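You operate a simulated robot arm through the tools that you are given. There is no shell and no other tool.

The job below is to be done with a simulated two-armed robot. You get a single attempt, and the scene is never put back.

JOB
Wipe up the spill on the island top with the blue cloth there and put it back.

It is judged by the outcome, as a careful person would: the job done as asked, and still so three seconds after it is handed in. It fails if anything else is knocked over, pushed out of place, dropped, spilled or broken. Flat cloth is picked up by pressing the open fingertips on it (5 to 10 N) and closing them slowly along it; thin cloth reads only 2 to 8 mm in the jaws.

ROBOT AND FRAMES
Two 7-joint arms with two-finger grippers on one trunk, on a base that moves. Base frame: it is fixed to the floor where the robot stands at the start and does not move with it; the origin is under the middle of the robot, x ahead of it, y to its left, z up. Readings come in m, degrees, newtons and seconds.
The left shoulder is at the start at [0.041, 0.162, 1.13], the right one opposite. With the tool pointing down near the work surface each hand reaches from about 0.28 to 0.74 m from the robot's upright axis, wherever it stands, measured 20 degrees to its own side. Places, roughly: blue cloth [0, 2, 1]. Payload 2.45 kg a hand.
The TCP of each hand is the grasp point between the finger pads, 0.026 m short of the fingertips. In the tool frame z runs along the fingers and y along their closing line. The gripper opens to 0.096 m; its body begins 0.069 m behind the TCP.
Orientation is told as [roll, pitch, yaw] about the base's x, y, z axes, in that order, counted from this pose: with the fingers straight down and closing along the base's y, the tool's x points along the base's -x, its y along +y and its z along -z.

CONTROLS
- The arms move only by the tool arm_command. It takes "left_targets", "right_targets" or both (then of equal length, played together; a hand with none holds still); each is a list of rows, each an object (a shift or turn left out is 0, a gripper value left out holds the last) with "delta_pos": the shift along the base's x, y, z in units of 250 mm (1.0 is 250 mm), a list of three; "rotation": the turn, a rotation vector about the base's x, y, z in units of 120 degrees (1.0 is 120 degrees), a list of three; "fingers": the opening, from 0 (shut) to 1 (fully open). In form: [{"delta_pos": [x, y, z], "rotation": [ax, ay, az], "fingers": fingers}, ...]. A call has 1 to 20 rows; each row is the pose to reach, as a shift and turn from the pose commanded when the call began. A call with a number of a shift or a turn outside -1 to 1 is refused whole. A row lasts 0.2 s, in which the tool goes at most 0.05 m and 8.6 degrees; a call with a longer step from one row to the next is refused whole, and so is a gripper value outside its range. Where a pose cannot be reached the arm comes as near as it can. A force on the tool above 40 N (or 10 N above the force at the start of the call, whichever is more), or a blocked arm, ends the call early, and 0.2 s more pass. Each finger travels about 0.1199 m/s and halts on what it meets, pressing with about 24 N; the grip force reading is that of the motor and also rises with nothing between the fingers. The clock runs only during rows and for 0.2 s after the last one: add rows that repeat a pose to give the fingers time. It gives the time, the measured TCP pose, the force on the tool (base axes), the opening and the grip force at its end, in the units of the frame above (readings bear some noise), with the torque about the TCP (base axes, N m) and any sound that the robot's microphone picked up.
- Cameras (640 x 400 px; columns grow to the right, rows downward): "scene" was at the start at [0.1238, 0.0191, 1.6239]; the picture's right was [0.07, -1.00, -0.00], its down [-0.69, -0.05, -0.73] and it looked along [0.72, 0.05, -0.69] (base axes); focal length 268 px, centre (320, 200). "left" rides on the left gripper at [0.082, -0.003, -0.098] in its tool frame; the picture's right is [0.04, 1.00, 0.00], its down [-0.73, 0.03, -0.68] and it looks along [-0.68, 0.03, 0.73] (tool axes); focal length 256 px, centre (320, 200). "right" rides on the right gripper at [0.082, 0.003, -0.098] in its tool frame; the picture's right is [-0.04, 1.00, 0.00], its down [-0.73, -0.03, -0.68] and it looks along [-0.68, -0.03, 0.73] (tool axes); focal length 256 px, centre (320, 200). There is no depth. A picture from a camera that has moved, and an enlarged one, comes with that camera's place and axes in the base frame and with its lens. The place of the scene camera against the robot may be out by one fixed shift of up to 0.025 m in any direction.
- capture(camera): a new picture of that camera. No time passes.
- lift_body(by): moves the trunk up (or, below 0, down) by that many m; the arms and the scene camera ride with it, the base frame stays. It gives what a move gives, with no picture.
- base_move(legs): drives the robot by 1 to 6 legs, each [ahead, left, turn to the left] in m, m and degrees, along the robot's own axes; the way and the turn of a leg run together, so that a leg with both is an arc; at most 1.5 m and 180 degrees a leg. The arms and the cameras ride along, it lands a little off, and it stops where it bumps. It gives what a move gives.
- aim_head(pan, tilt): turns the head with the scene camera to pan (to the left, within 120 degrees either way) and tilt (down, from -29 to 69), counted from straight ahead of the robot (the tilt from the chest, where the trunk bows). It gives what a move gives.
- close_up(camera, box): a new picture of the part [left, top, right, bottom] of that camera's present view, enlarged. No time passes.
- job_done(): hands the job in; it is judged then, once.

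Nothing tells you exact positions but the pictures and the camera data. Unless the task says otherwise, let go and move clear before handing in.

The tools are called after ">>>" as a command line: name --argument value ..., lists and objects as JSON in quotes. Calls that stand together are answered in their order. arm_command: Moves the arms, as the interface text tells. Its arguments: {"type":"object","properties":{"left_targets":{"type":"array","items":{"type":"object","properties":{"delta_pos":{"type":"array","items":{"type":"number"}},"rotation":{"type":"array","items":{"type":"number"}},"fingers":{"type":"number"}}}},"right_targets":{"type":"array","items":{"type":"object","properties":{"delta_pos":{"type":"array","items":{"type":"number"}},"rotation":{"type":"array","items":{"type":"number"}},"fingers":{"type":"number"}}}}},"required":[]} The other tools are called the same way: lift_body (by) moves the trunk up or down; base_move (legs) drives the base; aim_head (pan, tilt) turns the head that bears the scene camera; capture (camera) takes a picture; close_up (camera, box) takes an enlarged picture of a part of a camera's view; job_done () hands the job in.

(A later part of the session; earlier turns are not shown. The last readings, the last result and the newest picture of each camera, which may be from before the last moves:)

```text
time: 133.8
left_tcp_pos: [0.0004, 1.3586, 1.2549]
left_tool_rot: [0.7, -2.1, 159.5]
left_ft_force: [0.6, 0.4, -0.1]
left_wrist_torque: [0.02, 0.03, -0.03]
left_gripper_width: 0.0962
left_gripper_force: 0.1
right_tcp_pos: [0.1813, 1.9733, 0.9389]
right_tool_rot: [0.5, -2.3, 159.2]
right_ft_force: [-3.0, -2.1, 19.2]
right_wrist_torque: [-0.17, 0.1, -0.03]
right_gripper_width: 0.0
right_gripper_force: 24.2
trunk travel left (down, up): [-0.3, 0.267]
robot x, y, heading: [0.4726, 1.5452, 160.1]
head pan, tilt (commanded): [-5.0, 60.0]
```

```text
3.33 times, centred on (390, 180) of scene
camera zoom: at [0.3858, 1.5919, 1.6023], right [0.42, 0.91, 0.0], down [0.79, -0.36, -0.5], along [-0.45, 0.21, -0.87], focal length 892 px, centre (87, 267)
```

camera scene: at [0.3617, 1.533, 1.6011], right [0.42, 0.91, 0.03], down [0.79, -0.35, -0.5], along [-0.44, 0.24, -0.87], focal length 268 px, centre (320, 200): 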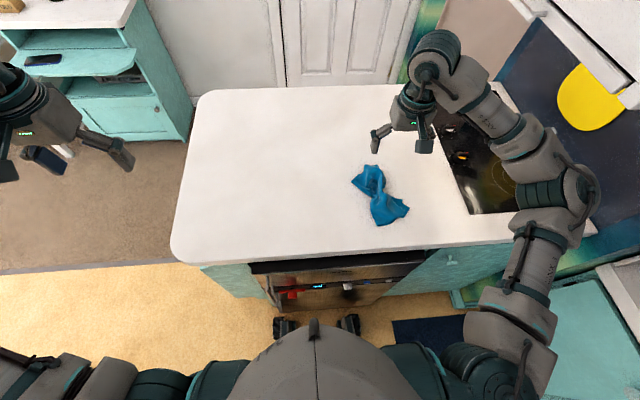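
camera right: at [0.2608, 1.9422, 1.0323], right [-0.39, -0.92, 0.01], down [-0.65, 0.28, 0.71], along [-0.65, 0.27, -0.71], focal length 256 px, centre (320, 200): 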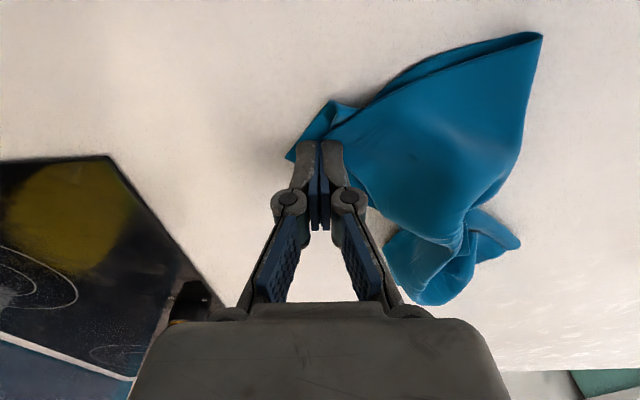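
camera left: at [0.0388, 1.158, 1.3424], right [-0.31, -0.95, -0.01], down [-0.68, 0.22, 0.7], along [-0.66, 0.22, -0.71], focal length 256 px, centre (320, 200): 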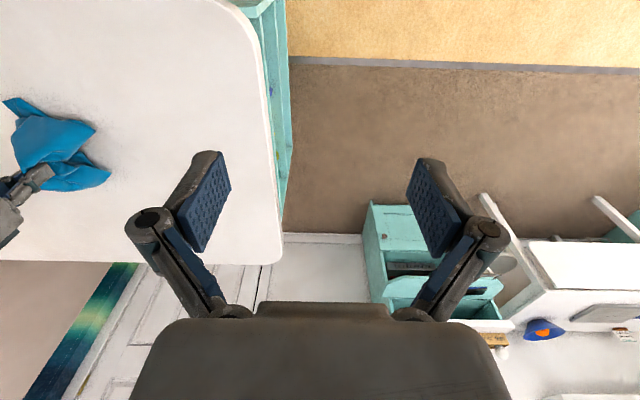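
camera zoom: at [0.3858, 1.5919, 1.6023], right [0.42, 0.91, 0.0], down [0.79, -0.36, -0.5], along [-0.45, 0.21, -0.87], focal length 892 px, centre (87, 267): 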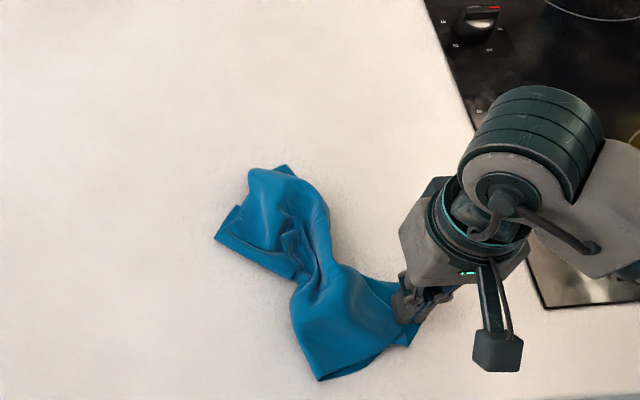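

The whole bundle moved together instead of unfolding, which at least brings it nearer to its old centre. A better way is to reverse the pick-up: straddle the ridge with the fingertips, press, and open the fingers to pull the folds apart. I lift off and look at the cloth again.

>>> arm_command --right_targets '[{"delta_pos": [0, 0, 0.06], "fingers": 0}, {"delta_pos": [0, 0, 0.2], "fingers": 0}, {"delta_pos": [0.03, -0.02, 0.38], "fingers": 0.3}, {"delta_pos": [0.06, -0.04, 0.56], "fingers": 0.6}, {"delta_pos": [0.09, -0.06, 0.74], "fingers": 1}, {"delta_pos": [0.1, -0.07, 0.85], "fingers": 1}, {"delta_pos": [0.1, -0.07, 0.85], "fingers": 1}]'

>>> capture --camera "right"

>>> close_up --camera "right" --box '[280, 0, 520, 200]'

>>> close_up --camera "scene" --box '[320, 130, 440, 240]'

```text
time: 135.4
left_tcp_pos: [-0.0, 1.3624, 1.2557]
left_tool_rot: [0.7, -2.2, 159.6]
left_ft_force: [-0.2, 0.2, 0.8]
left_wrist_torque: [0.02, 0.0, 0.04]
left_gripper_width: 0.0959
left_gripper_force: 0.1
right_tcp_pos: [0.2062, 1.9573, 1.1504]
right_tool_rot: [0.7, -2.1, 159.4]
right_ft_force: [-0.1, 0.2, 0.1]
right_wrist_torque: [-0.01, -0.02, 0.04]
right_gripper_width: 0.0961
right_gripper_force: 0.1
trunk travel left (down, up): [-0.3, 0.267]
robot x, y, heading: [0.4749, 1.5451, 160.3]
head pan, tilt (commanded): [-5.0, 60.0]
```

```text
taken
camera right: at [0.2849, 1.9271, 1.2453], right [-0.39, -0.92, 0.01], down [-0.65, 0.28, 0.7], along [-0.65, 0.27, -0.71], focal length 256 px, centre (320, 200)
```

right: 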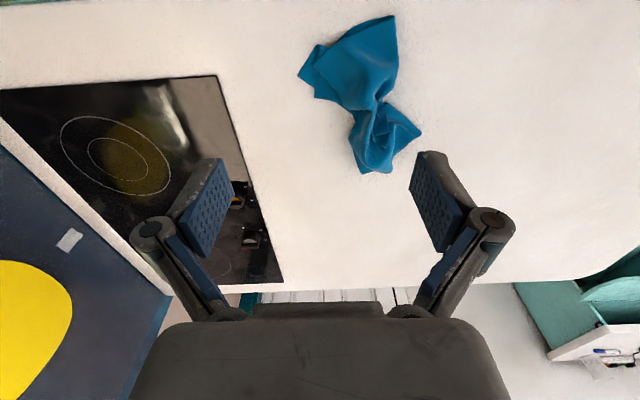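

```text
2.00 times, centred on (400, 100) of right
camera zoom: at [0.2849, 1.9271, 1.2453], right [-0.39, -0.92, 0.01], down [-0.65, 0.28, 0.7], along [-0.65, 0.27, -0.71], focal length 512 px, centre (160, 400)
```

zoom: 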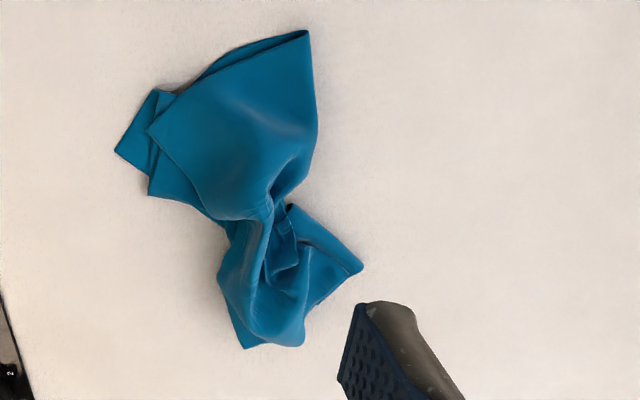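

```text
3.64 times, centred on (380, 185) of scene
camera zoom: at [0.3846, 1.5964, 1.6019], right [0.42, 0.91, 0.0], down [0.79, -0.36, -0.5], along [-0.45, 0.21, -0.87], focal length 974 px, centre (102, 254)
```

zoom: 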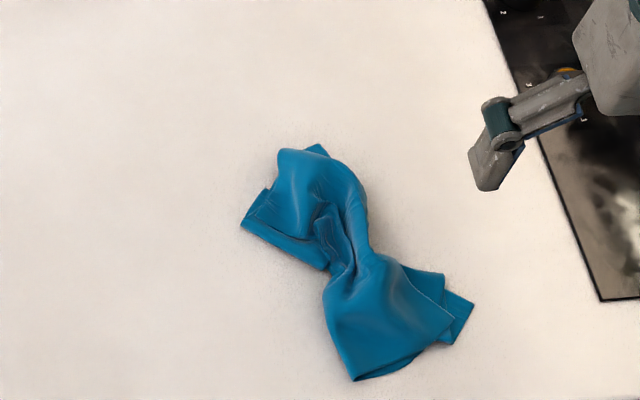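

The bundle's waist is now at about [0.116, 1.911], and its overall centre is near [0.10, 1.925], close to the original. I bring the hand over the waist with the fingers part-way open to straddle the ridge.

>>> arm_command --right_targets '[{"delta_pos": [-0.09, -0.046, -0.1], "fingers": 0.8}, {"delta_pos": [-0.18, -0.092, -0.2], "fingers": 0.6}, {"delta_pos": [-0.27, -0.14, -0.32], "fingers": 0.5}, {"delta_pos": [-0.361, -0.185, -0.45], "fingers": 0.4}, {"delta_pos": [-0.361, -0.185, -0.6], "fingers": 0.4}, {"delta_pos": [-0.361, -0.185, -0.72], "fingers": 0.4}, {"delta_pos": [-0.361, -0.185, -0.72], "fingers": 0.4}]'

>>> capture --camera "right"

>>> close_up --camera "scene" --box '[320, 130, 440, 240]'

```text
time: 137.0
left_tcp_pos: [-0.0001, 1.362, 1.2565]
left_tool_rot: [0.8, -2.0, 159.7]
left_ft_force: [0.2, 0.5, 0.1]
left_wrist_torque: [0.03, -0.03, 0.01]
left_gripper_width: 0.096
left_gripper_force: 0.1
right_tcp_pos: [0.1178, 1.9121, 0.9709]
right_tool_rot: [0.5, -2.1, 159.4]
right_ft_force: [-0.3, 0.1, -0.4]
right_wrist_torque: [0.03, 0.01, -0.01]
right_gripper_width: 0.0384
right_gripper_force: 0.1
trunk travel left (down, up): [-0.3, 0.267]
robot x, y, heading: [0.4662, 1.5431, 160.2]
head pan, tilt (commanded): [-5.0, 60.0]
```

```text
taken
camera right: at [0.1961, 1.8811, 1.0652], right [-0.39, -0.92, 0.01], down [-0.65, 0.28, 0.71], along [-0.65, 0.27, -0.71], focal length 256 px, centre (320, 200)
```

right: 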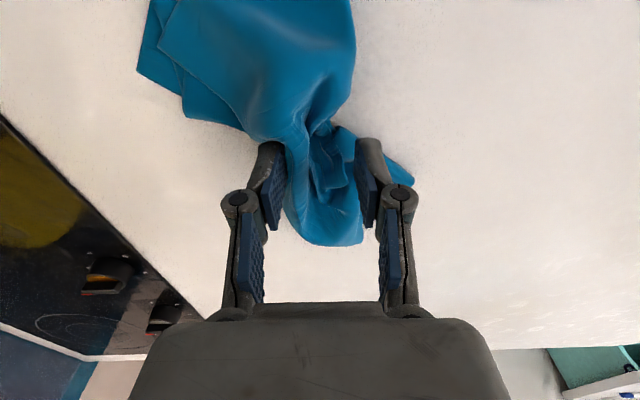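

```text
3.64 times, centred on (380, 185) of scene
camera zoom: at [0.3841, 1.5962, 1.6019], right [0.42, 0.91, 0.0], down [0.79, -0.36, -0.5], along [-0.45, 0.21, -0.87], focal length 974 px, centre (102, 254)
```

zoom: 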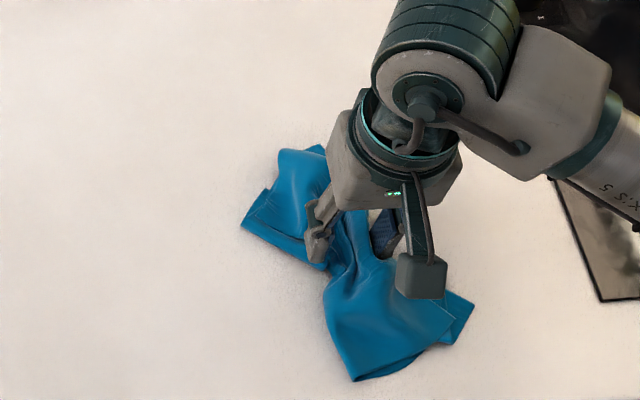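

The fingers straddle the gathered part. I narrow the gap a little, shift 7 mm to centre on the waist, and step down to contact.

>>> arm_command --right_targets '[{"delta_pos": [0.01, 0.026, -0.03], "fingers": 0.3}, {"delta_pos": [0.01, 0.026, -0.05], "fingers": 0.3}, {"delta_pos": [0.01, 0.026, -0.06], "fingers": 0.3}]'

```text
time: 137.8
left_tcp_pos: [0.0001, 1.3621, 1.2561]
left_tool_rot: [0.8, -2.1, 159.6]
left_ft_force: [0.0, 0.2, -0.4]
left_wrist_torque: [-0.03, -0.01, -0.02]
left_gripper_width: 0.096
left_gripper_force: 0.1
right_tcp_pos: [0.1194, 1.9193, 0.9541]
right_tool_rot: [0.7, -2.2, 159.2]
right_ft_force: [0.8, 0.0, 0.6]
right_wrist_torque: [0.01, 0.0, 0.0]
right_gripper_width: 0.0287
right_gripper_force: 0.1
trunk travel left (down, up): [-0.3, 0.267]
robot x, y, heading: [0.4712, 1.5412, 160.1]
head pan, tilt (commanded): [-5.0, 60.0]
```

No contact at 0.954 yet; I go on down in steps.

>>> arm_command --right_targets '[{"delta_pos": [0, 0, -0.012], "fingers": 0.3}, {"delta_pos": [0, 0, -0.02], "fingers": 0.3}, {"delta_pos": [0, 0, -0.02], "fingers": 0.3}]'

```text
time: 138.6
left_tcp_pos: [-0.0001, 1.3609, 1.2556]
left_tool_rot: [0.8, -2.1, 159.5]
left_ft_force: [0.0, -0.2, 0.7]
left_wrist_torque: [0.0, 0.0, -0.01]
left_gripper_width: 0.0961
left_gripper_force: 0.0
right_tcp_pos: [0.119, 1.9191, 0.9491]
right_tool_rot: [0.6, -2.2, 159.3]
right_ft_force: [0.5, 0.4, -0.4]
right_wrist_torque: [-0.01, -0.02, -0.01]
right_gripper_width: 0.0286
right_gripper_force: 0.0
trunk travel left (down, up): [-0.3, 0.267]
robot x, y, heading: [0.4734, 1.5434, 160.0]
head pan, tilt (commanded): [-5.0, 60.0]
```

Still free at 0.949. Continuing down.

>>> arm_command --right_targets '[{"delta_pos": [0, 0, -0.012], "fingers": 0.3}, {"delta_pos": [0, 0, -0.02], "fingers": 0.3}, {"delta_pos": [0, 0, -0.02], "fingers": 0.3}]'

```text
time: 139.4
left_tcp_pos: [0.0011, 1.3611, 1.2562]
left_tool_rot: [0.8, -2.1, 159.6]
left_ft_force: [0.0, -0.3, 1.1]
left_wrist_torque: [-0.02, 0.0, 0.0]
left_gripper_width: 0.0961
left_gripper_force: 0.1
right_tcp_pos: [0.1187, 1.9174, 0.9441]
right_tool_rot: [0.7, -2.1, 159.3]
right_ft_force: [0.2, -0.1, 0.5]
right_wrist_torque: [0.02, -0.03, 0.02]
right_gripper_width: 0.029
right_gripper_force: 0.2
trunk travel left (down, up): [-0.3, 0.267]
robot x, y, heading: [0.4715, 1.5426, 160.3]
head pan, tilt (commanded): [-5.0, 60.0]
```

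Still free at 0.944. Another 4 mm.

>>> arm_command --right_targets '[{"delta_pos": [0, 0, -0.01], "fingers": 0.3}, {"delta_pos": [0, 0, -0.016], "fingers": 0.3}, {"delta_pos": [0, 0, -0.016], "fingers": 0.3}]'

>>> capture --camera "right"

```text
time: 140.2
left_tcp_pos: [0.001, 1.3603, 1.2564]
left_tool_rot: [0.8, -2.1, 159.6]
left_ft_force: [0.3, 1.5, -0.4]
left_wrist_torque: [0.02, 0.0, 0.02]
left_gripper_width: 0.0958
left_gripper_force: 0.1
right_tcp_pos: [0.1195, 1.9178, 0.9409]
right_tool_rot: [0.5, -2.3, 159.3]
right_ft_force: [-0.1, 0.3, 8.8]
right_wrist_torque: [0.04, 0.0, 0.02]
right_gripper_width: 0.0293
right_gripper_force: 0.6
trunk travel left (down, up): [-0.3, 0.267]
robot x, y, heading: [0.4691, 1.543, 160.1]
head pan, tilt (commanded): [-5.0, 60.0]
```

```text
taken
camera right: at [0.198, 1.8874, 1.0363], right [-0.39, -0.92, 0.01], down [-0.65, 0.28, 0.71], along [-0.65, 0.27, -0.71], focal length 256 px, centre (320, 200)
```

right: 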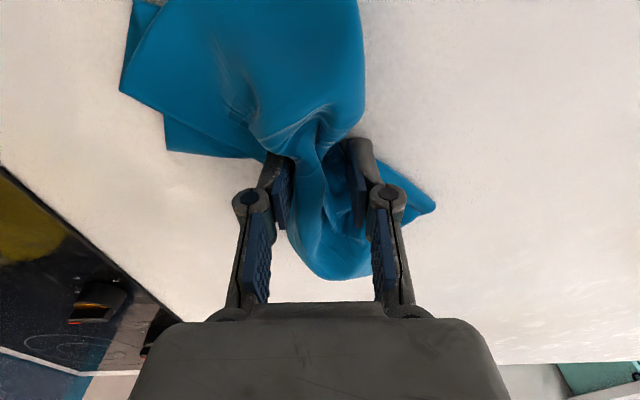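

Contact is at 8.8 N with a finger on each side of the ridge. I open the fingers slowly while following down, to pull the folds apart.

>>> arm_command --right_targets '[{"delta_pos": [0, 0, 0], "fingers": 0.35}, {"delta_pos": [0, 0, -0.002], "fingers": 0.4}, {"delta_pos": [0, 0, -0.004], "fingers": 0.45}, {"delta_pos": [0, 0, -0.007], "fingers": 0.5}, {"delta_pos": [0, 0, -0.01], "fingers": 0.55}]'

>>> capture --camera "right"

```text
time: 141.4
left_tcp_pos: [0.0019, 1.36, 1.2559]
left_tool_rot: [0.9, -2.2, 159.6]
left_ft_force: [0.5, 0.1, 0.7]
left_wrist_torque: [0.01, -0.02, 0.01]
left_gripper_width: 0.0961
left_gripper_force: 0.0
right_tcp_pos: [0.1197, 1.9182, 0.9381]
right_tool_rot: [0.6, -2.1, 159.2]
right_ft_force: [0.1, -0.5, 2.9]
right_wrist_torque: [0.01, -0.03, 0.0]
right_gripper_width: 0.0537
right_gripper_force: 0.0
trunk travel left (down, up): [-0.3, 0.267]
robot x, y, heading: [0.471, 1.5466, 160.1]
head pan, tilt (commanded): [-5.0, 60.0]
```

```text
taken
camera right: at [0.1976, 1.8878, 1.0327], right [-0.39, -0.92, 0.01], down [-0.65, 0.28, 0.71], along [-0.65, 0.27, -0.71], focal length 256 px, centre (320, 200)
```

right: 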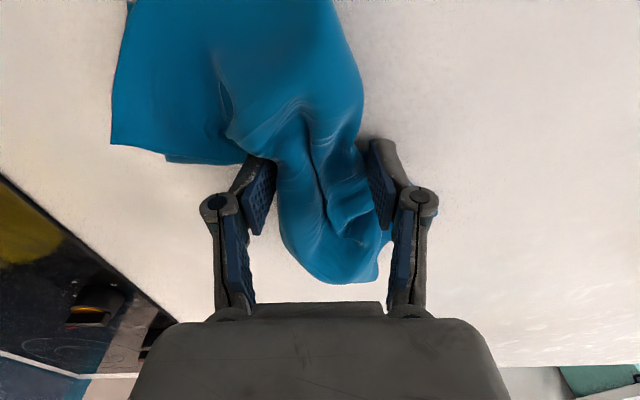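

It works: the waist is widening and the folds are spreading. I continue opening with a little more press.

>>> arm_command --right_targets '[{"delta_pos": [0, 0, -0.004], "fingers": 0.55}, {"delta_pos": [0, 0, -0.007], "fingers": 0.6}, {"delta_pos": [0, 0, -0.011], "fingers": 0.65}, {"delta_pos": [0, 0, -0.015], "fingers": 0.7}, {"delta_pos": [0, 0, -0.019], "fingers": 0.75}, {"delta_pos": [0, 0, -0.023], "fingers": 0.8}]'

>>> capture --camera "right"

```text
time: 142.8
left_tcp_pos: [-0.001, 1.3613, 1.2555]
left_tool_rot: [0.9, -2.1, 159.6]
left_ft_force: [0.2, -0.2, 0.4]
left_wrist_torque: [0.01, 0.01, 0.01]
left_gripper_width: 0.0958
left_gripper_force: 0.0
right_tcp_pos: [0.1183, 1.9183, 0.9309]
right_tool_rot: [0.6, -2.2, 159.3]
right_ft_force: [0.5, -0.2, 2.1]
right_wrist_torque: [0.07, -0.04, 0.0]
right_gripper_width: 0.078
right_gripper_force: 0.4
trunk travel left (down, up): [-0.3, 0.267]
robot x, y, heading: [0.4701, 1.5416, 160.0]
head pan, tilt (commanded): [-5.0, 60.0]
```

```text
taken
camera right: at [0.1972, 1.8878, 1.0269], right [-0.39, -0.92, 0.01], down [-0.65, 0.28, 0.71], along [-0.65, 0.27, -0.71], focal length 256 px, centre (320, 200)
```

right: 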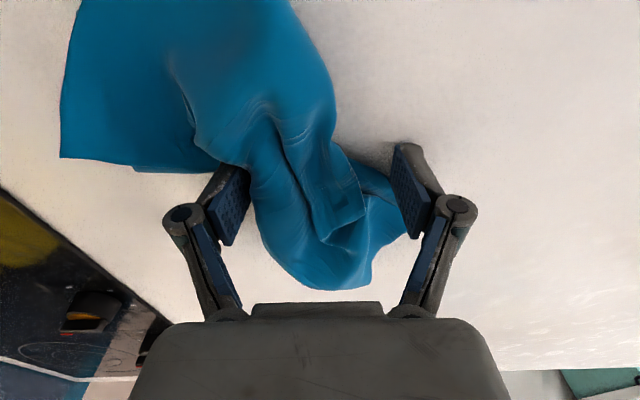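

The cloth keeps spreading. I finish the opening stroke and then lift off to look.

>>> arm_command --right_targets '[{"delta_pos": [0, 0, -0.006], "fingers": 0.8}, {"delta_pos": [0, 0, -0.01], "fingers": 0.85}, {"delta_pos": [0, 0, -0.015], "fingers": 0.9}, {"delta_pos": [0, 0, -0.02], "fingers": 0.95}, {"delta_pos": [0, 0, -0.024], "fingers": 1}, {"delta_pos": [0, 0, -0.024], "fingers": 1}]'

>>> arm_command --right_targets '[{"delta_pos": [0, 0, 0.1], "fingers": 1}, {"delta_pos": [0, 0, 0.28], "fingers": 1}, {"delta_pos": [0.1, -0.04, 0.46], "fingers": 1}, {"delta_pos": [0.2, -0.08, 0.62], "fingers": 1}, {"delta_pos": [0.28, -0.11, 0.78], "fingers": 1}, {"delta_pos": [0.32, -0.12, 0.85], "fingers": 1}, {"delta_pos": [0.32, -0.12, 0.85], "fingers": 1}]'

>>> capture --camera "right"

>>> close_up --camera "scene" --box '[320, 130, 440, 240]'

```text
time: 144.2
left_tcp_pos: [-0.0008, 1.3608, 1.2555]
left_tool_rot: [0.8, -2.1, 159.6]
left_ft_force: [-0.9, -0.3, 0.1]
left_wrist_torque: [0.01, -0.01, 0.0]
left_gripper_width: 0.096
left_gripper_force: 0.0
right_tcp_pos: [0.1188, 1.9185, 0.9266]
right_tool_rot: [0.6, -2.2, 159.3]
right_ft_force: [-0.8, -0.2, 1.6]
right_wrist_torque: [0.05, -0.01, -0.03]
right_gripper_width: 0.0959
right_gripper_force: 0.0
trunk travel left (down, up): [-0.3, 0.267]
robot x, y, heading: [0.4716, 1.5426, 159.9]
head pan, tilt (commanded): [-5.0, 60.0]
```

```text
refused: row 3 steps farther than a row can; nothing moved
```

```text
taken
camera right: at [0.1976, 1.8879, 1.0208], right [-0.39, -0.92, 0.01], down [-0.65, 0.28, 0.71], along [-0.65, 0.27, -0.71], focal length 256 px, centre (320, 200)
```

right: 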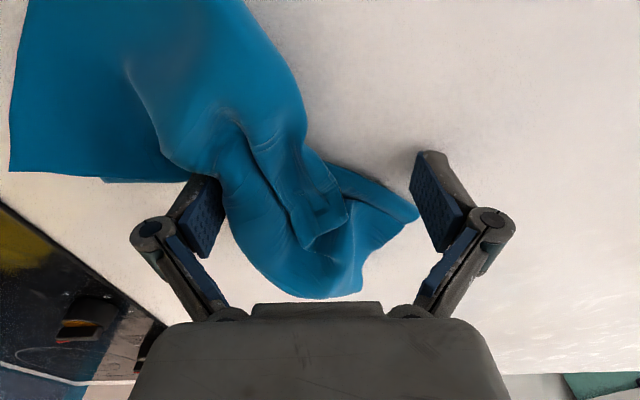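

```text
3.64 times, centred on (380, 185) of scene
camera zoom: at [0.3843, 1.5954, 1.602], right [0.42, 0.91, 0.0], down [0.79, -0.36, -0.5], along [-0.45, 0.21, -0.87], focal length 974 px, centre (102, 254)
```

zoom: 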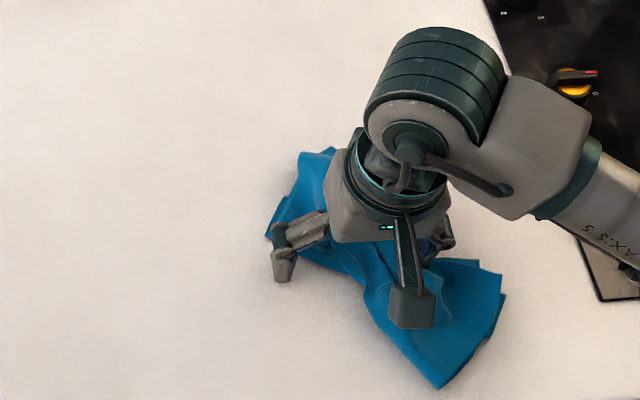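

The stroke finished, but my lift-off was refused for too large a step, so nothing moved. I lift off again in smaller steps.

>>> arm_command --right_targets '[{"delta_pos": [0, 0, 0.1], "fingers": 1}, {"delta_pos": [0, 0, 0.26], "fingers": 1}, {"delta_pos": [0.08, -0.03, 0.4], "fingers": 1}, {"delta_pos": [0.16, -0.06, 0.54], "fingers": 1}, {"delta_pos": [0.24, -0.09, 0.68], "fingers": 1}, {"delta_pos": [0.3, -0.12, 0.8], "fingers": 1}, {"delta_pos": [0.32, -0.12, 0.85], "fingers": 1}, {"delta_pos": [0.32, -0.12, 0.85], "fingers": 1}]'

>>> capture --camera "right"

>>> close_up --camera "right" --box '[240, 0, 480, 200]'

>>> close_up --camera "scene" --box '[320, 130, 440, 240]'

```text
time: 146.0
left_tcp_pos: [-0.0, 1.3613, 1.2563]
left_tool_rot: [0.8, -2.1, 159.6]
left_ft_force: [-0.1, 0.3, -0.6]
left_wrist_torque: [-0.02, 0.0, 0.03]
left_gripper_width: 0.0959
left_gripper_force: 0.0
right_tcp_pos: [0.1997, 1.8889, 1.1389]
right_tool_rot: [0.5, -2.1, 159.3]
right_ft_force: [0.7, 0.1, 0.8]
right_wrist_torque: [0.02, 0.0, -0.02]
right_gripper_width: 0.0959
right_gripper_force: 0.1
trunk travel left (down, up): [-0.3, 0.267]
robot x, y, heading: [0.4722, 1.5474, 160.2]
head pan, tilt (commanded): [-5.0, 60.0]
```

```text
taken
camera right: at [0.278, 1.8589, 1.2339], right [-0.39, -0.92, 0.01], down [-0.65, 0.28, 0.71], along [-0.65, 0.27, -0.71], focal length 256 px, centre (320, 200)
```

right: 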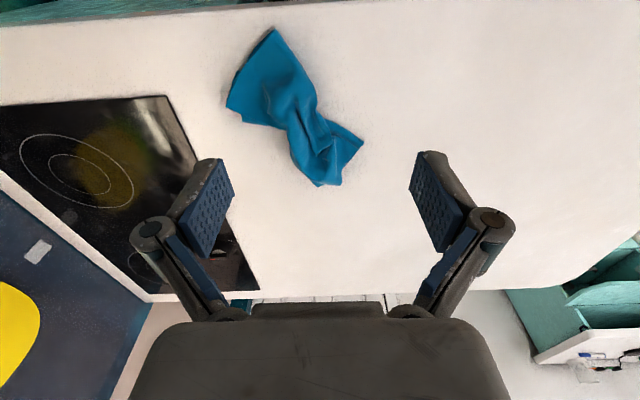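

```text
2.00 times, centred on (360, 100) of right
camera zoom: at [0.278, 1.8589, 1.2339], right [-0.39, -0.92, 0.01], down [-0.65, 0.28, 0.71], along [-0.65, 0.27, -0.71], focal length 512 px, centre (240, 400)
```

zoom: 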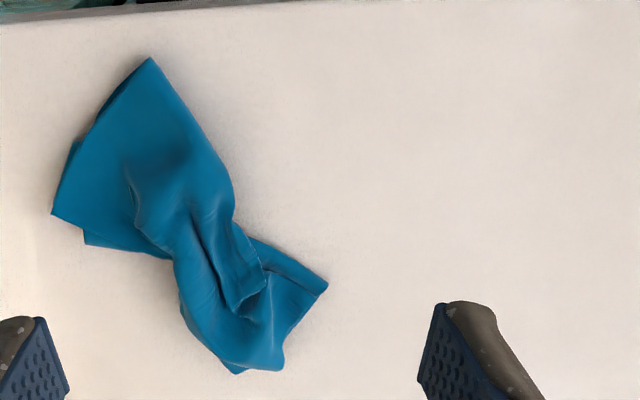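

```text
3.64 times, centred on (380, 185) of scene
camera zoom: at [0.3844, 1.5958, 1.6019], right [0.42, 0.91, 0.0], down [0.79, -0.36, -0.5], along [-0.45, 0.21, -0.87], focal length 974 px, centre (102, 254)
```

zoom: 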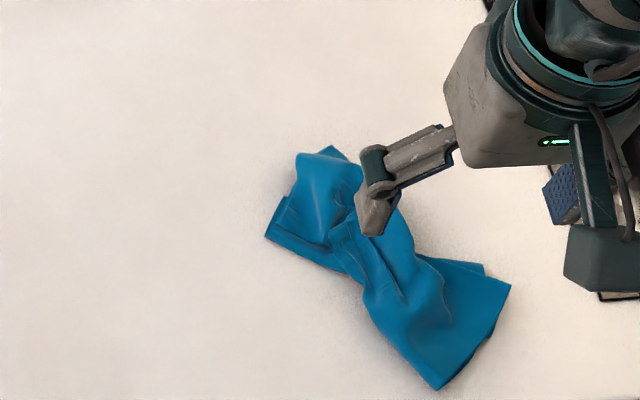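

The cloth is now flatter and wider, about 0.24 by 0.12 m, centred near [0.13, 1.95]. I repeat the spreading once more with the hand turned about 37 degrees, so the fingers open square to the cloth's long axis.

>>> arm_command --right_targets '[{"delta_pos": [-0.04, 0.03, -0.08], "rotation": [0, 0, 0.05], "fingers": 0.8}, {"delta_pos": [-0.09, 0.07, -0.18], "rotation": [0, 0, 0.1], "fingers": 0.6}, {"delta_pos": [-0.14, 0.11, -0.28], "rotation": [0, 0, 0.155], "fingers": 0.4}, {"delta_pos": [-0.19, 0.15, -0.38], "rotation": [0, 0, 0.21], "fingers": 0.3}, {"delta_pos": [-0.24, 0.19, -0.48], "rotation": [0, 0, 0.26], "fingers": 0.25}, {"delta_pos": [-0.284, 0.228, -0.58], "rotation": [0, 0, 0.31], "fingers": 0.25}, {"delta_pos": [-0.284, 0.228, -0.68], "rotation": [0, 0, 0.31], "fingers": 0.25}, {"delta_pos": [-0.284, 0.228, -0.68], "rotation": [0, 0, 0.31], "fingers": 0.25}]'

>>> capture --camera "right"

>>> close_up --camera "scene" --box '[320, 130, 440, 240]'

```text
time: 147.8
left_tcp_pos: [0.0005, 1.3617, 1.2567]
left_tool_rot: [0.8, -2.2, 159.7]
left_ft_force: [-0.1, 0.7, -1.1]
left_wrist_torque: [0.0, -0.01, 0.03]
left_gripper_width: 0.0961
left_gripper_force: 0.1
right_tcp_pos: [0.1267, 1.9462, 0.9686]
right_tool_rot: [0.6, -2.2, -163.3]
right_ft_force: [0.5, 0.2, 0.2]
right_wrist_torque: [-0.02, -0.03, 0.02]
right_gripper_width: 0.0237
right_gripper_force: 0.0
trunk travel left (down, up): [-0.3, 0.267]
robot x, y, heading: [0.4743, 1.54, 159.8]
head pan, tilt (commanded): [-5.0, 60.0]
```

```text
taken
camera right: at [0.2086, 1.9686, 1.0629], right [0.25, -0.97, 0.01], down [-0.69, -0.17, 0.71], along [-0.68, -0.18, -0.71], focal length 256 px, centre (320, 200)
```

right: 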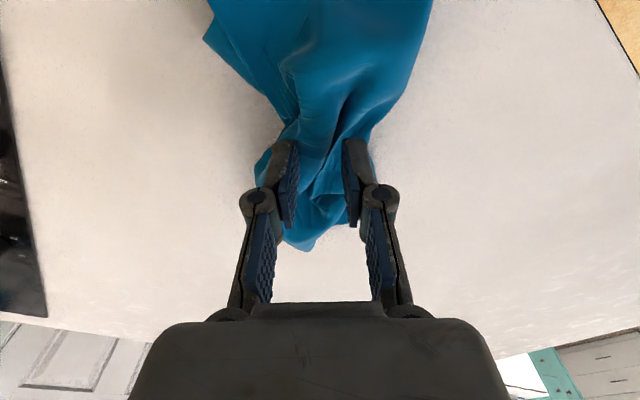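

```text
3.64 times, centred on (380, 185) of scene
camera zoom: at [0.3844, 1.5961, 1.602], right [0.42, 0.91, 0.0], down [0.79, -0.36, -0.5], along [-0.45, 0.21, -0.87], focal length 974 px, centre (102, 254)
```

zoom: 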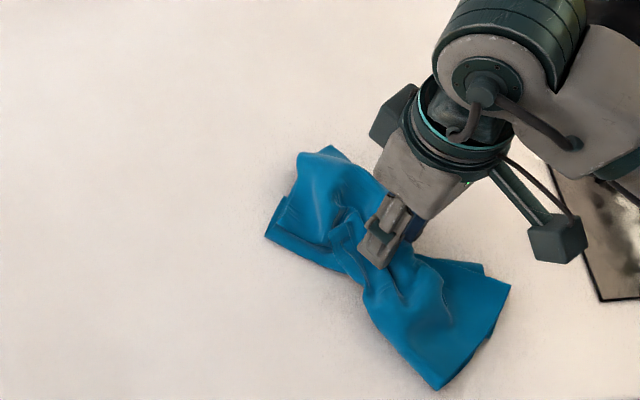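

The fingers are square across the waist and centred on it. I step down to contact.

>>> arm_command --right_targets '[{"delta_pos": [0, 0, -0.04], "fingers": 0.25}, {"delta_pos": [0, 0, -0.08], "fingers": 0.25}, {"delta_pos": [0, 0, -0.08], "fingers": 0.25}]'

```text
time: 148.6
left_tcp_pos: [0.0012, 1.3617, 1.2559]
left_tool_rot: [0.8, -2.0, 159.6]
left_ft_force: [-0.2, -0.2, 0.0]
left_wrist_torque: [0.02, -0.02, -0.02]
left_gripper_width: 0.0963
left_gripper_force: 0.0
right_tcp_pos: [0.1267, 1.9456, 0.9481]
right_tool_rot: [0.6, -2.2, -163.5]
right_ft_force: [-0.1, -1.1, 0.9]
right_wrist_torque: [0.03, 0.0, 0.0]
right_gripper_width: 0.0241
right_gripper_force: 0.5
trunk travel left (down, up): [-0.3, 0.267]
robot x, y, heading: [0.4658, 1.5428, 160.3]
head pan, tilt (commanded): [-5.0, 60.0]
```

Free at 0.948; a further 4 mm.

>>> arm_command --right_targets '[{"delta_pos": [0, 0, -0.01], "fingers": 0.25}, {"delta_pos": [0, 0, -0.018], "fingers": 0.25}, {"delta_pos": [0, 0, -0.018], "fingers": 0.25}]'

```text
time: 149.4
left_tcp_pos: [0.0004, 1.361, 1.2559]
left_tool_rot: [0.8, -2.1, 159.6]
left_ft_force: [0.2, 0.3, -0.5]
left_wrist_torque: [-0.02, 0.02, 0.03]
left_gripper_width: 0.0959
left_gripper_force: 0.1
right_tcp_pos: [0.1267, 1.9462, 0.9437]
right_tool_rot: [0.6, -2.1, -163.4]
right_ft_force: [-0.4, -0.1, 3.1]
right_wrist_torque: [0.04, 0.06, 0.0]
right_gripper_width: 0.0245
right_gripper_force: 0.4
trunk travel left (down, up): [-0.3, 0.267]
robot x, y, heading: [0.47, 1.5433, 160.2]
head pan, tilt (commanded): [-5.0, 60.0]
```

Contact at 3 N. I press slightly more and open the fingers slowly, following down.

>>> arm_command --right_targets '[{"delta_pos": [0, 0, -0.005], "fingers": 0.25}, {"delta_pos": [0, 0, -0.006], "fingers": 0.3}, {"delta_pos": [0, 0, -0.009], "fingers": 0.36}, {"delta_pos": [0, 0, -0.013], "fingers": 0.42}, {"delta_pos": [0, 0, -0.017], "fingers": 0.48}, {"delta_pos": [0, 0, -0.021], "fingers": 0.54}]'

>>> capture --camera "right"

```text
time: 150.8
left_tcp_pos: [0.0008, 1.3611, 1.2559]
left_tool_rot: [0.8, -2.1, 159.6]
left_ft_force: [0.2, 0.0, 0.4]
left_wrist_torque: [0.0, 0.0, 0.01]
left_gripper_width: 0.0958
left_gripper_force: 0.1
right_tcp_pos: [0.1281, 1.9453, 0.9392]
right_tool_rot: [0.6, -2.2, -163.4]
right_ft_force: [0.3, -0.8, 1.5]
right_wrist_torque: [-0.04, 0.0, 0.03]
right_gripper_width: 0.0518
right_gripper_force: 0.0
trunk travel left (down, up): [-0.3, 0.267]
robot x, y, heading: [0.4714, 1.5465, 160.1]
head pan, tilt (commanded): [-5.0, 60.0]
```

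```text
taken
camera right: at [0.21, 1.9688, 1.0337], right [0.25, -0.97, 0.01], down [-0.69, -0.17, 0.71], along [-0.68, -0.18, -0.71], focal length 256 px, centre (320, 200)
```

right: 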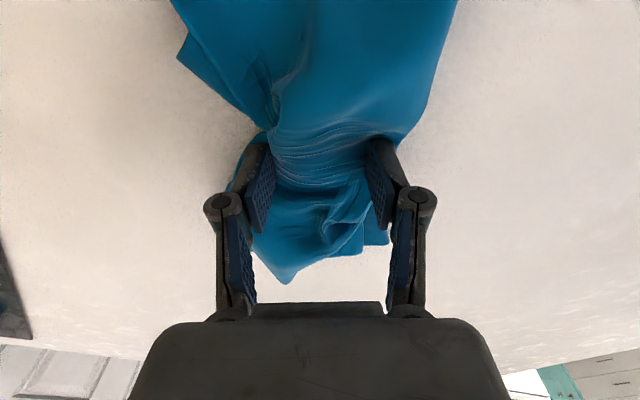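

The ridge is flattening out well between the fingers. I continue opening with a bit more press.

>>> arm_command --right_targets '[{"delta_pos": [0, 0, -0.008], "fingers": 0.54}, {"delta_pos": [0, 0, -0.012], "fingers": 0.6}, {"delta_pos": [0, 0, -0.016], "fingers": 0.66}, {"delta_pos": [0, 0, -0.021], "fingers": 0.72}, {"delta_pos": [0, 0, -0.026], "fingers": 0.78}, {"delta_pos": [0, 0, -0.032], "fingers": 0.84}, {"delta_pos": [0, 0, -0.038], "fingers": 0.9}]'

>>> capture --camera "right"

```text
time: 152.4
left_tcp_pos: [0.0011, 1.3608, 1.2551]
left_tool_rot: [0.8, -2.1, 159.5]
left_ft_force: [0.2, 0.0, -0.1]
left_wrist_torque: [0.03, -0.01, 0.01]
left_gripper_width: 0.096
left_gripper_force: 0.0
right_tcp_pos: [0.1278, 1.9459, 0.9297]
right_tool_rot: [0.6, -2.1, -163.5]
right_ft_force: [0.2, -0.1, 0.9]
right_wrist_torque: [0.07, 0.01, 0.0]
right_gripper_width: 0.0866
right_gripper_force: 0.0
trunk travel left (down, up): [-0.3, 0.267]
robot x, y, heading: [0.4715, 1.5463, 160.1]
head pan, tilt (commanded): [-5.0, 60.0]
```

```text
taken
camera right: at [0.2096, 1.969, 1.0241], right [0.25, -0.97, 0.01], down [-0.69, -0.17, 0.71], along [-0.68, -0.18, -0.71], focal length 256 px, centre (320, 200)
```

right: 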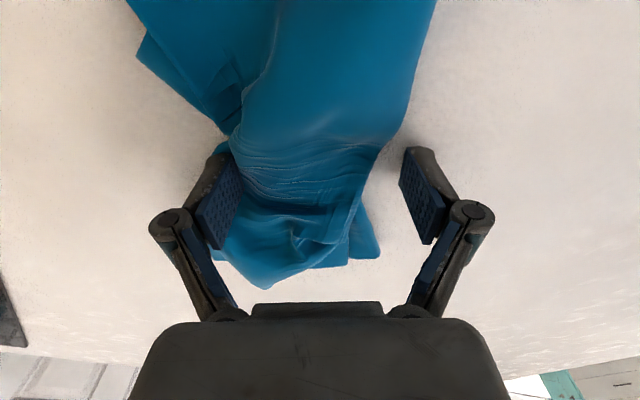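

The waist is now spread to roughly the width of the rest, and the right finger has come off the edge. I lift off and look at the whole cloth.

>>> arm_command --right_targets '[{"delta_pos": [0, 0, 0.08], "fingers": 1}, {"delta_pos": [0.02, 0, 0.22], "rotation": [0, 0, -0.05], "fingers": 1}, {"delta_pos": [0.08, -0.04, 0.36], "rotation": [0, 0, -0.1], "fingers": 1}, {"delta_pos": [0.14, -0.09, 0.5], "rotation": [0, 0, -0.155], "fingers": 1}, {"delta_pos": [0.2, -0.14, 0.64], "rotation": [0, 0, -0.21], "fingers": 1}, {"delta_pos": [0.26, -0.18, 0.77], "rotation": [0, 0, -0.26], "fingers": 1}, {"delta_pos": [0.3, -0.2, 0.86], "rotation": [0, 0, -0.31], "fingers": 1}, {"delta_pos": [0.3, -0.2, 0.86], "rotation": [0, 0, -0.31], "fingers": 1}]'

>>> capture --camera "right"

>>> close_up --camera "right" --box '[220, 0, 460, 200]'

>>> close_up --camera "scene" --box '[320, 130, 440, 240]'

```text
time: 154.2
left_tcp_pos: [-0.0004, 1.3615, 1.2545]
left_tool_rot: [0.8, -2.1, 159.5]
left_ft_force: [-0.1, -0.4, -0.2]
left_wrist_torque: [-0.02, -0.02, 0.01]
left_gripper_width: 0.0959
left_gripper_force: 0.0
right_tcp_pos: [0.2013, 1.8962, 1.1428]
right_tool_rot: [0.7, -2.1, 159.3]
right_ft_force: [-0.7, 0.2, -0.1]
right_wrist_torque: [0.02, -0.01, -0.02]
right_gripper_width: 0.0962
right_gripper_force: 0.0
trunk travel left (down, up): [-0.3, 0.267]
robot x, y, heading: [0.4709, 1.5398, 160.2]
head pan, tilt (commanded): [-5.0, 60.0]
```

```text
taken
camera right: at [0.2813, 1.8654, 1.2391], right [-0.39, -0.92, 0.01], down [-0.65, 0.28, 0.7], along [-0.65, 0.27, -0.71], focal length 256 px, centre (320, 200)
```

right: 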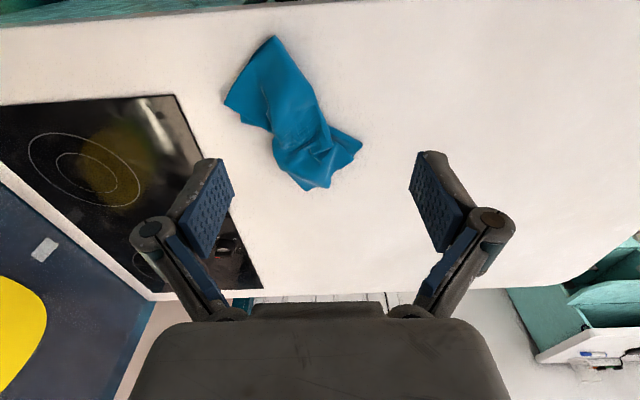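

```text
2.00 times, centred on (340, 100) of right
camera zoom: at [0.2813, 1.8654, 1.2391], right [-0.39, -0.92, 0.01], down [-0.65, 0.28, 0.7], along [-0.65, 0.27, -0.71], focal length 512 px, centre (280, 400)
```

zoom: 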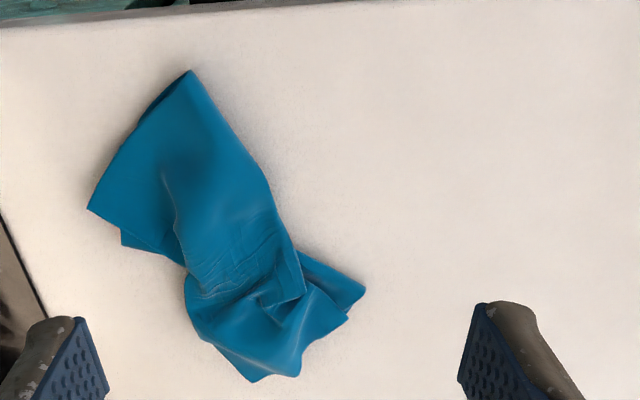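

```text
3.64 times, centred on (380, 185) of scene
camera zoom: at [0.3842, 1.5959, 1.6019], right [0.42, 0.91, 0.0], down [0.79, -0.36, -0.5], along [-0.45, 0.21, -0.87], focal length 974 px, centre (102, 254)
```

zoom: 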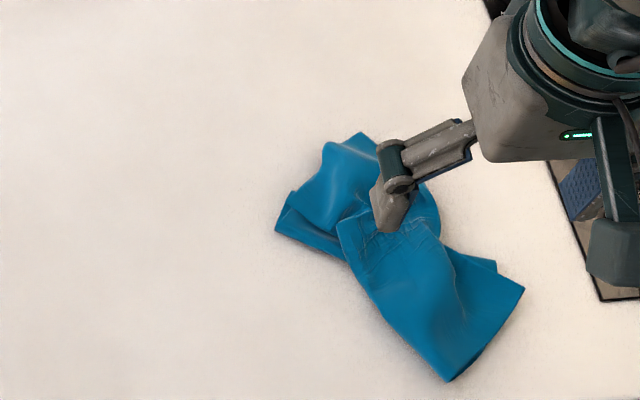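

The cloth now lies like a loosely folded napkin, about 0.24 by 0.12 m, centred near [0.12, 1.97] and turned about 28 degrees from its old alignment. I'll press it with two fingers and slide it back about [-0.06, -0.03] while turning it back. First I position above it.

>>> arm_command --right_targets '[{"delta_pos": [-0.05, 0.045, -0.08], "rotation": [0, 0, 0.045], "fingers": 0.9}, {"delta_pos": [-0.1, 0.09, -0.2], "rotation": [0, 0, 0.09], "fingers": 0.8}, {"delta_pos": [-0.16, 0.145, -0.32], "rotation": [0, 0, 0.14], "fingers": 0.8}, {"delta_pos": [-0.22, 0.2, -0.44], "rotation": [0, 0, 0.19], "fingers": 0.8}, {"delta_pos": [-0.28, 0.25, -0.56], "rotation": [0, 0, 0.235], "fingers": 0.8}, {"delta_pos": [-0.305, 0.275, -0.68], "rotation": [0, 0, 0.235], "fingers": 0.8}, {"delta_pos": [-0.305, 0.275, -0.72], "rotation": [0, 0, 0.235], "fingers": 0.8}, {"delta_pos": [-0.305, 0.275, -0.72], "rotation": [0, 0, 0.235], "fingers": 0.8}]'

>>> capture --camera "right"

```text
time: 156.0
left_tcp_pos: [0.0003, 1.3624, 1.2563]
left_tool_rot: [0.8, -2.0, 159.6]
left_ft_force: [-0.4, 0.7, 0.0]
left_wrist_torque: [0.0, 0.02, 0.01]
left_gripper_width: 0.0961
left_gripper_force: 0.0
right_tcp_pos: [0.1269, 1.9653, 0.9635]
right_tool_rot: [0.6, -2.2, -172.5]
right_ft_force: [0.2, -0.3, -0.2]
right_wrist_torque: [-0.01, -0.03, 0.03]
right_gripper_width: 0.0769
right_gripper_force: 0.0
trunk travel left (down, up): [-0.3, 0.267]
robot x, y, heading: [0.4703, 1.5381, 160.2]
head pan, tilt (commanded): [-5.0, 60.0]
```

```text
taken
camera right: at [0.2117, 1.9749, 1.0588], right [0.09, -1.0, 0.01], down [-0.71, -0.06, 0.71], along [-0.7, -0.07, -0.71], focal length 256 px, centre (320, 200)
```

right: 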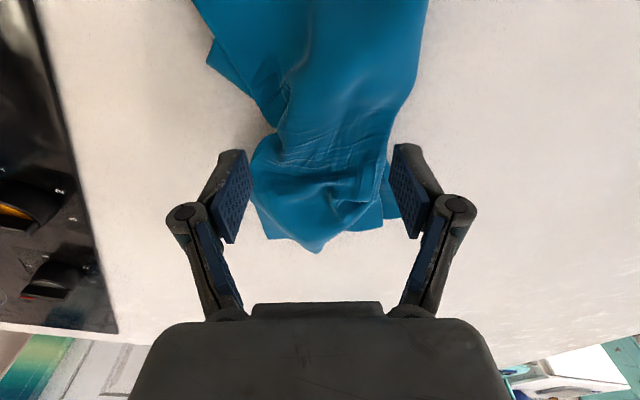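

The waist is narrower than the finger gap here, so I shift toward me by 1.5 cm and narrow the gap to get both fingers well on the cloth, then lower.

>>> arm_command --right_targets '[{"delta_pos": [0.06, -0.03, 0], "fingers": 0.6}, {"delta_pos": [0.064, -0.032, -0.04], "fingers": 0.6}, {"delta_pos": [0.064, -0.032, -0.07], "fingers": 0.6}, {"delta_pos": [0.064, -0.032, -0.07], "fingers": 0.6}]'

```text
time: 157.0
left_tcp_pos: [0.0008, 1.3615, 1.2556]
left_tool_rot: [0.9, -2.1, 159.7]
left_ft_force: [0.4, 0.0, -0.9]
left_wrist_torque: [0.02, -0.02, 0.02]
left_gripper_width: 0.0958
left_gripper_force: 0.1
right_tcp_pos: [0.143, 1.9569, 0.9464]
right_tool_rot: [0.6, -2.2, -172.4]
right_ft_force: [0.4, 0.1, 0.5]
right_wrist_torque: [0.03, -0.01, 0.03]
right_gripper_width: 0.0576
right_gripper_force: 0.2
trunk travel left (down, up): [-0.3, 0.267]
robot x, y, heading: [0.4733, 1.5461, 160.2]
head pan, tilt (commanded): [-5.0, 60.0]
```

Free at 0.946. I continue down in small steps.

>>> arm_command --right_targets '[{"delta_pos": [0, 0, -0.012], "fingers": 0.6}, {"delta_pos": [0, 0, -0.02], "fingers": 0.6}, {"delta_pos": [0, 0, -0.02], "fingers": 0.6}]'

>>> capture --camera "right"

```text
time: 157.8
left_tcp_pos: [0.0002, 1.3602, 1.256]
left_tool_rot: [0.8, -2.2, 159.6]
left_ft_force: [-0.4, -1.0, -0.2]
left_wrist_torque: [-0.02, 0.01, -0.03]
left_gripper_width: 0.0957
left_gripper_force: 0.1
right_tcp_pos: [0.1425, 1.9561, 0.9423]
right_tool_rot: [0.6, -2.3, -172.5]
right_ft_force: [-0.5, -0.7, 0.3]
right_wrist_torque: [0.03, 0.01, 0.02]
right_gripper_width: 0.0577
right_gripper_force: 0.5
trunk travel left (down, up): [-0.3, 0.267]
robot x, y, heading: [0.4716, 1.541, 160.2]
head pan, tilt (commanded): [-5.0, 60.0]
```

```text
taken
camera right: at [0.2276, 1.9668, 1.0368], right [0.09, -1.0, 0.01], down [-0.71, -0.06, 0.71], along [-0.7, -0.07, -0.71], focal length 256 px, centre (320, 200)
```

right: 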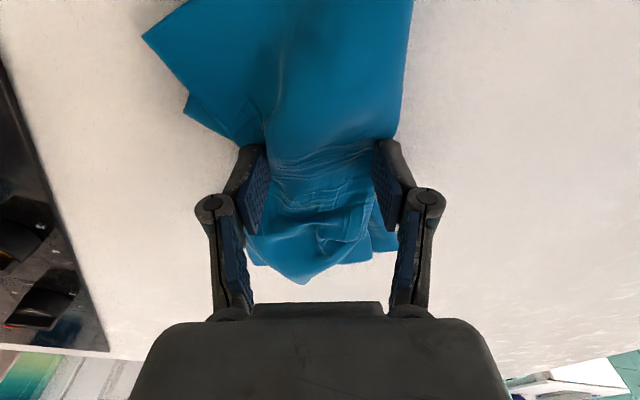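

Both fingers are over the cloth. A bit further down to contact.

>>> arm_command --right_targets '[{"delta_pos": [0, 0, -0.01], "fingers": 0.6}, {"delta_pos": [0, 0, -0.018], "fingers": 0.6}, {"delta_pos": [0, 0, -0.018], "fingers": 0.6}]'

```text
time: 158.6
left_tcp_pos: [0.0007, 1.3606, 1.2557]
left_tool_rot: [0.8, -2.0, 159.7]
left_ft_force: [-0.3, -0.3, 0.2]
left_wrist_torque: [0.0, 0.02, -0.01]
left_gripper_width: 0.0957
left_gripper_force: 0.1
right_tcp_pos: [0.142, 1.9552, 0.9382]
right_tool_rot: [0.6, -2.2, -172.5]
right_ft_force: [1.1, 0.0, 2.0]
right_wrist_torque: [0.05, 0.02, -0.01]
right_gripper_width: 0.0578
right_gripper_force: 0.1
trunk travel left (down, up): [-0.3, 0.267]
robot x, y, heading: [0.4714, 1.5443, 160.2]
head pan, tilt (commanded): [-5.0, 60.0]
```

Contact at 2 N. I press to about 10 N and slide and turn the cloth slowly to its old place.

>>> arm_command --right_targets '[{"delta_pos": [0, 0, -0.005], "fingers": 0.6}, {"delta_pos": [-0.026, -0.017, -0.005], "rotation": [0, 0, -0.023], "fingers": 0.6}, {"delta_pos": [-0.06, -0.039, -0.005], "rotation": [0, 0, -0.054], "fingers": 0.6}, {"delta_pos": [-0.095, -0.061, -0.005], "rotation": [0, 0, -0.085], "fingers": 0.6}, {"delta_pos": [-0.13, -0.084, -0.005], "rotation": [0, 0, -0.117], "fingers": 0.6}]'

>>> capture --camera "right"

>>> close_up --camera "scene" --box '[320, 130, 440, 240]'

```text
time: 159.8
left_tcp_pos: [0.0014, 1.3607, 1.2568]
left_tool_rot: [0.8, -2.2, 159.6]
left_ft_force: [-0.2, 0.4, 0.1]
left_wrist_torque: [0.0, 0.01, 0.0]
left_gripper_width: 0.0962
left_gripper_force: 0.0
right_tcp_pos: [0.1104, 1.9351, 0.9353]
right_tool_rot: [0.6, -2.2, 173.4]
right_ft_force: [-0.4, -0.8, 3.8]
right_wrist_torque: [0.06, -0.02, 0.0]
right_gripper_width: 0.057
right_gripper_force: 0.0
trunk travel left (down, up): [-0.3, 0.267]
robot x, y, heading: [0.4696, 1.5463, 160.0]
head pan, tilt (commanded): [-5.0, 60.0]
```

```text
taken
camera right: at [0.1952, 1.925, 1.0307], right [-0.15, -0.99, 0.01], down [-0.7, 0.12, 0.71], along [-0.7, 0.1, -0.71], focal length 256 px, centre (320, 200)
```

right: 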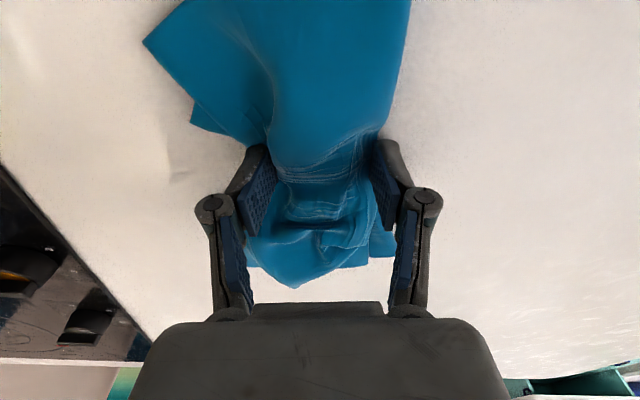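

```text
3.64 times, centred on (380, 185) of scene
camera zoom: at [0.3845, 1.5952, 1.602], right [0.42, 0.91, 0.0], down [0.79, -0.36, -0.5], along [-0.45, 0.21, -0.87], focal length 974 px, centre (102, 254)
```

zoom: 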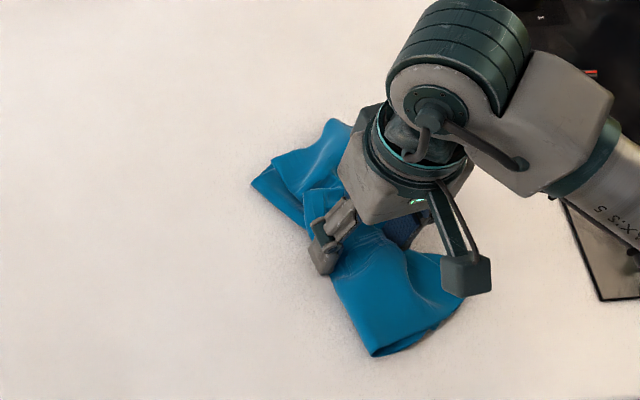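

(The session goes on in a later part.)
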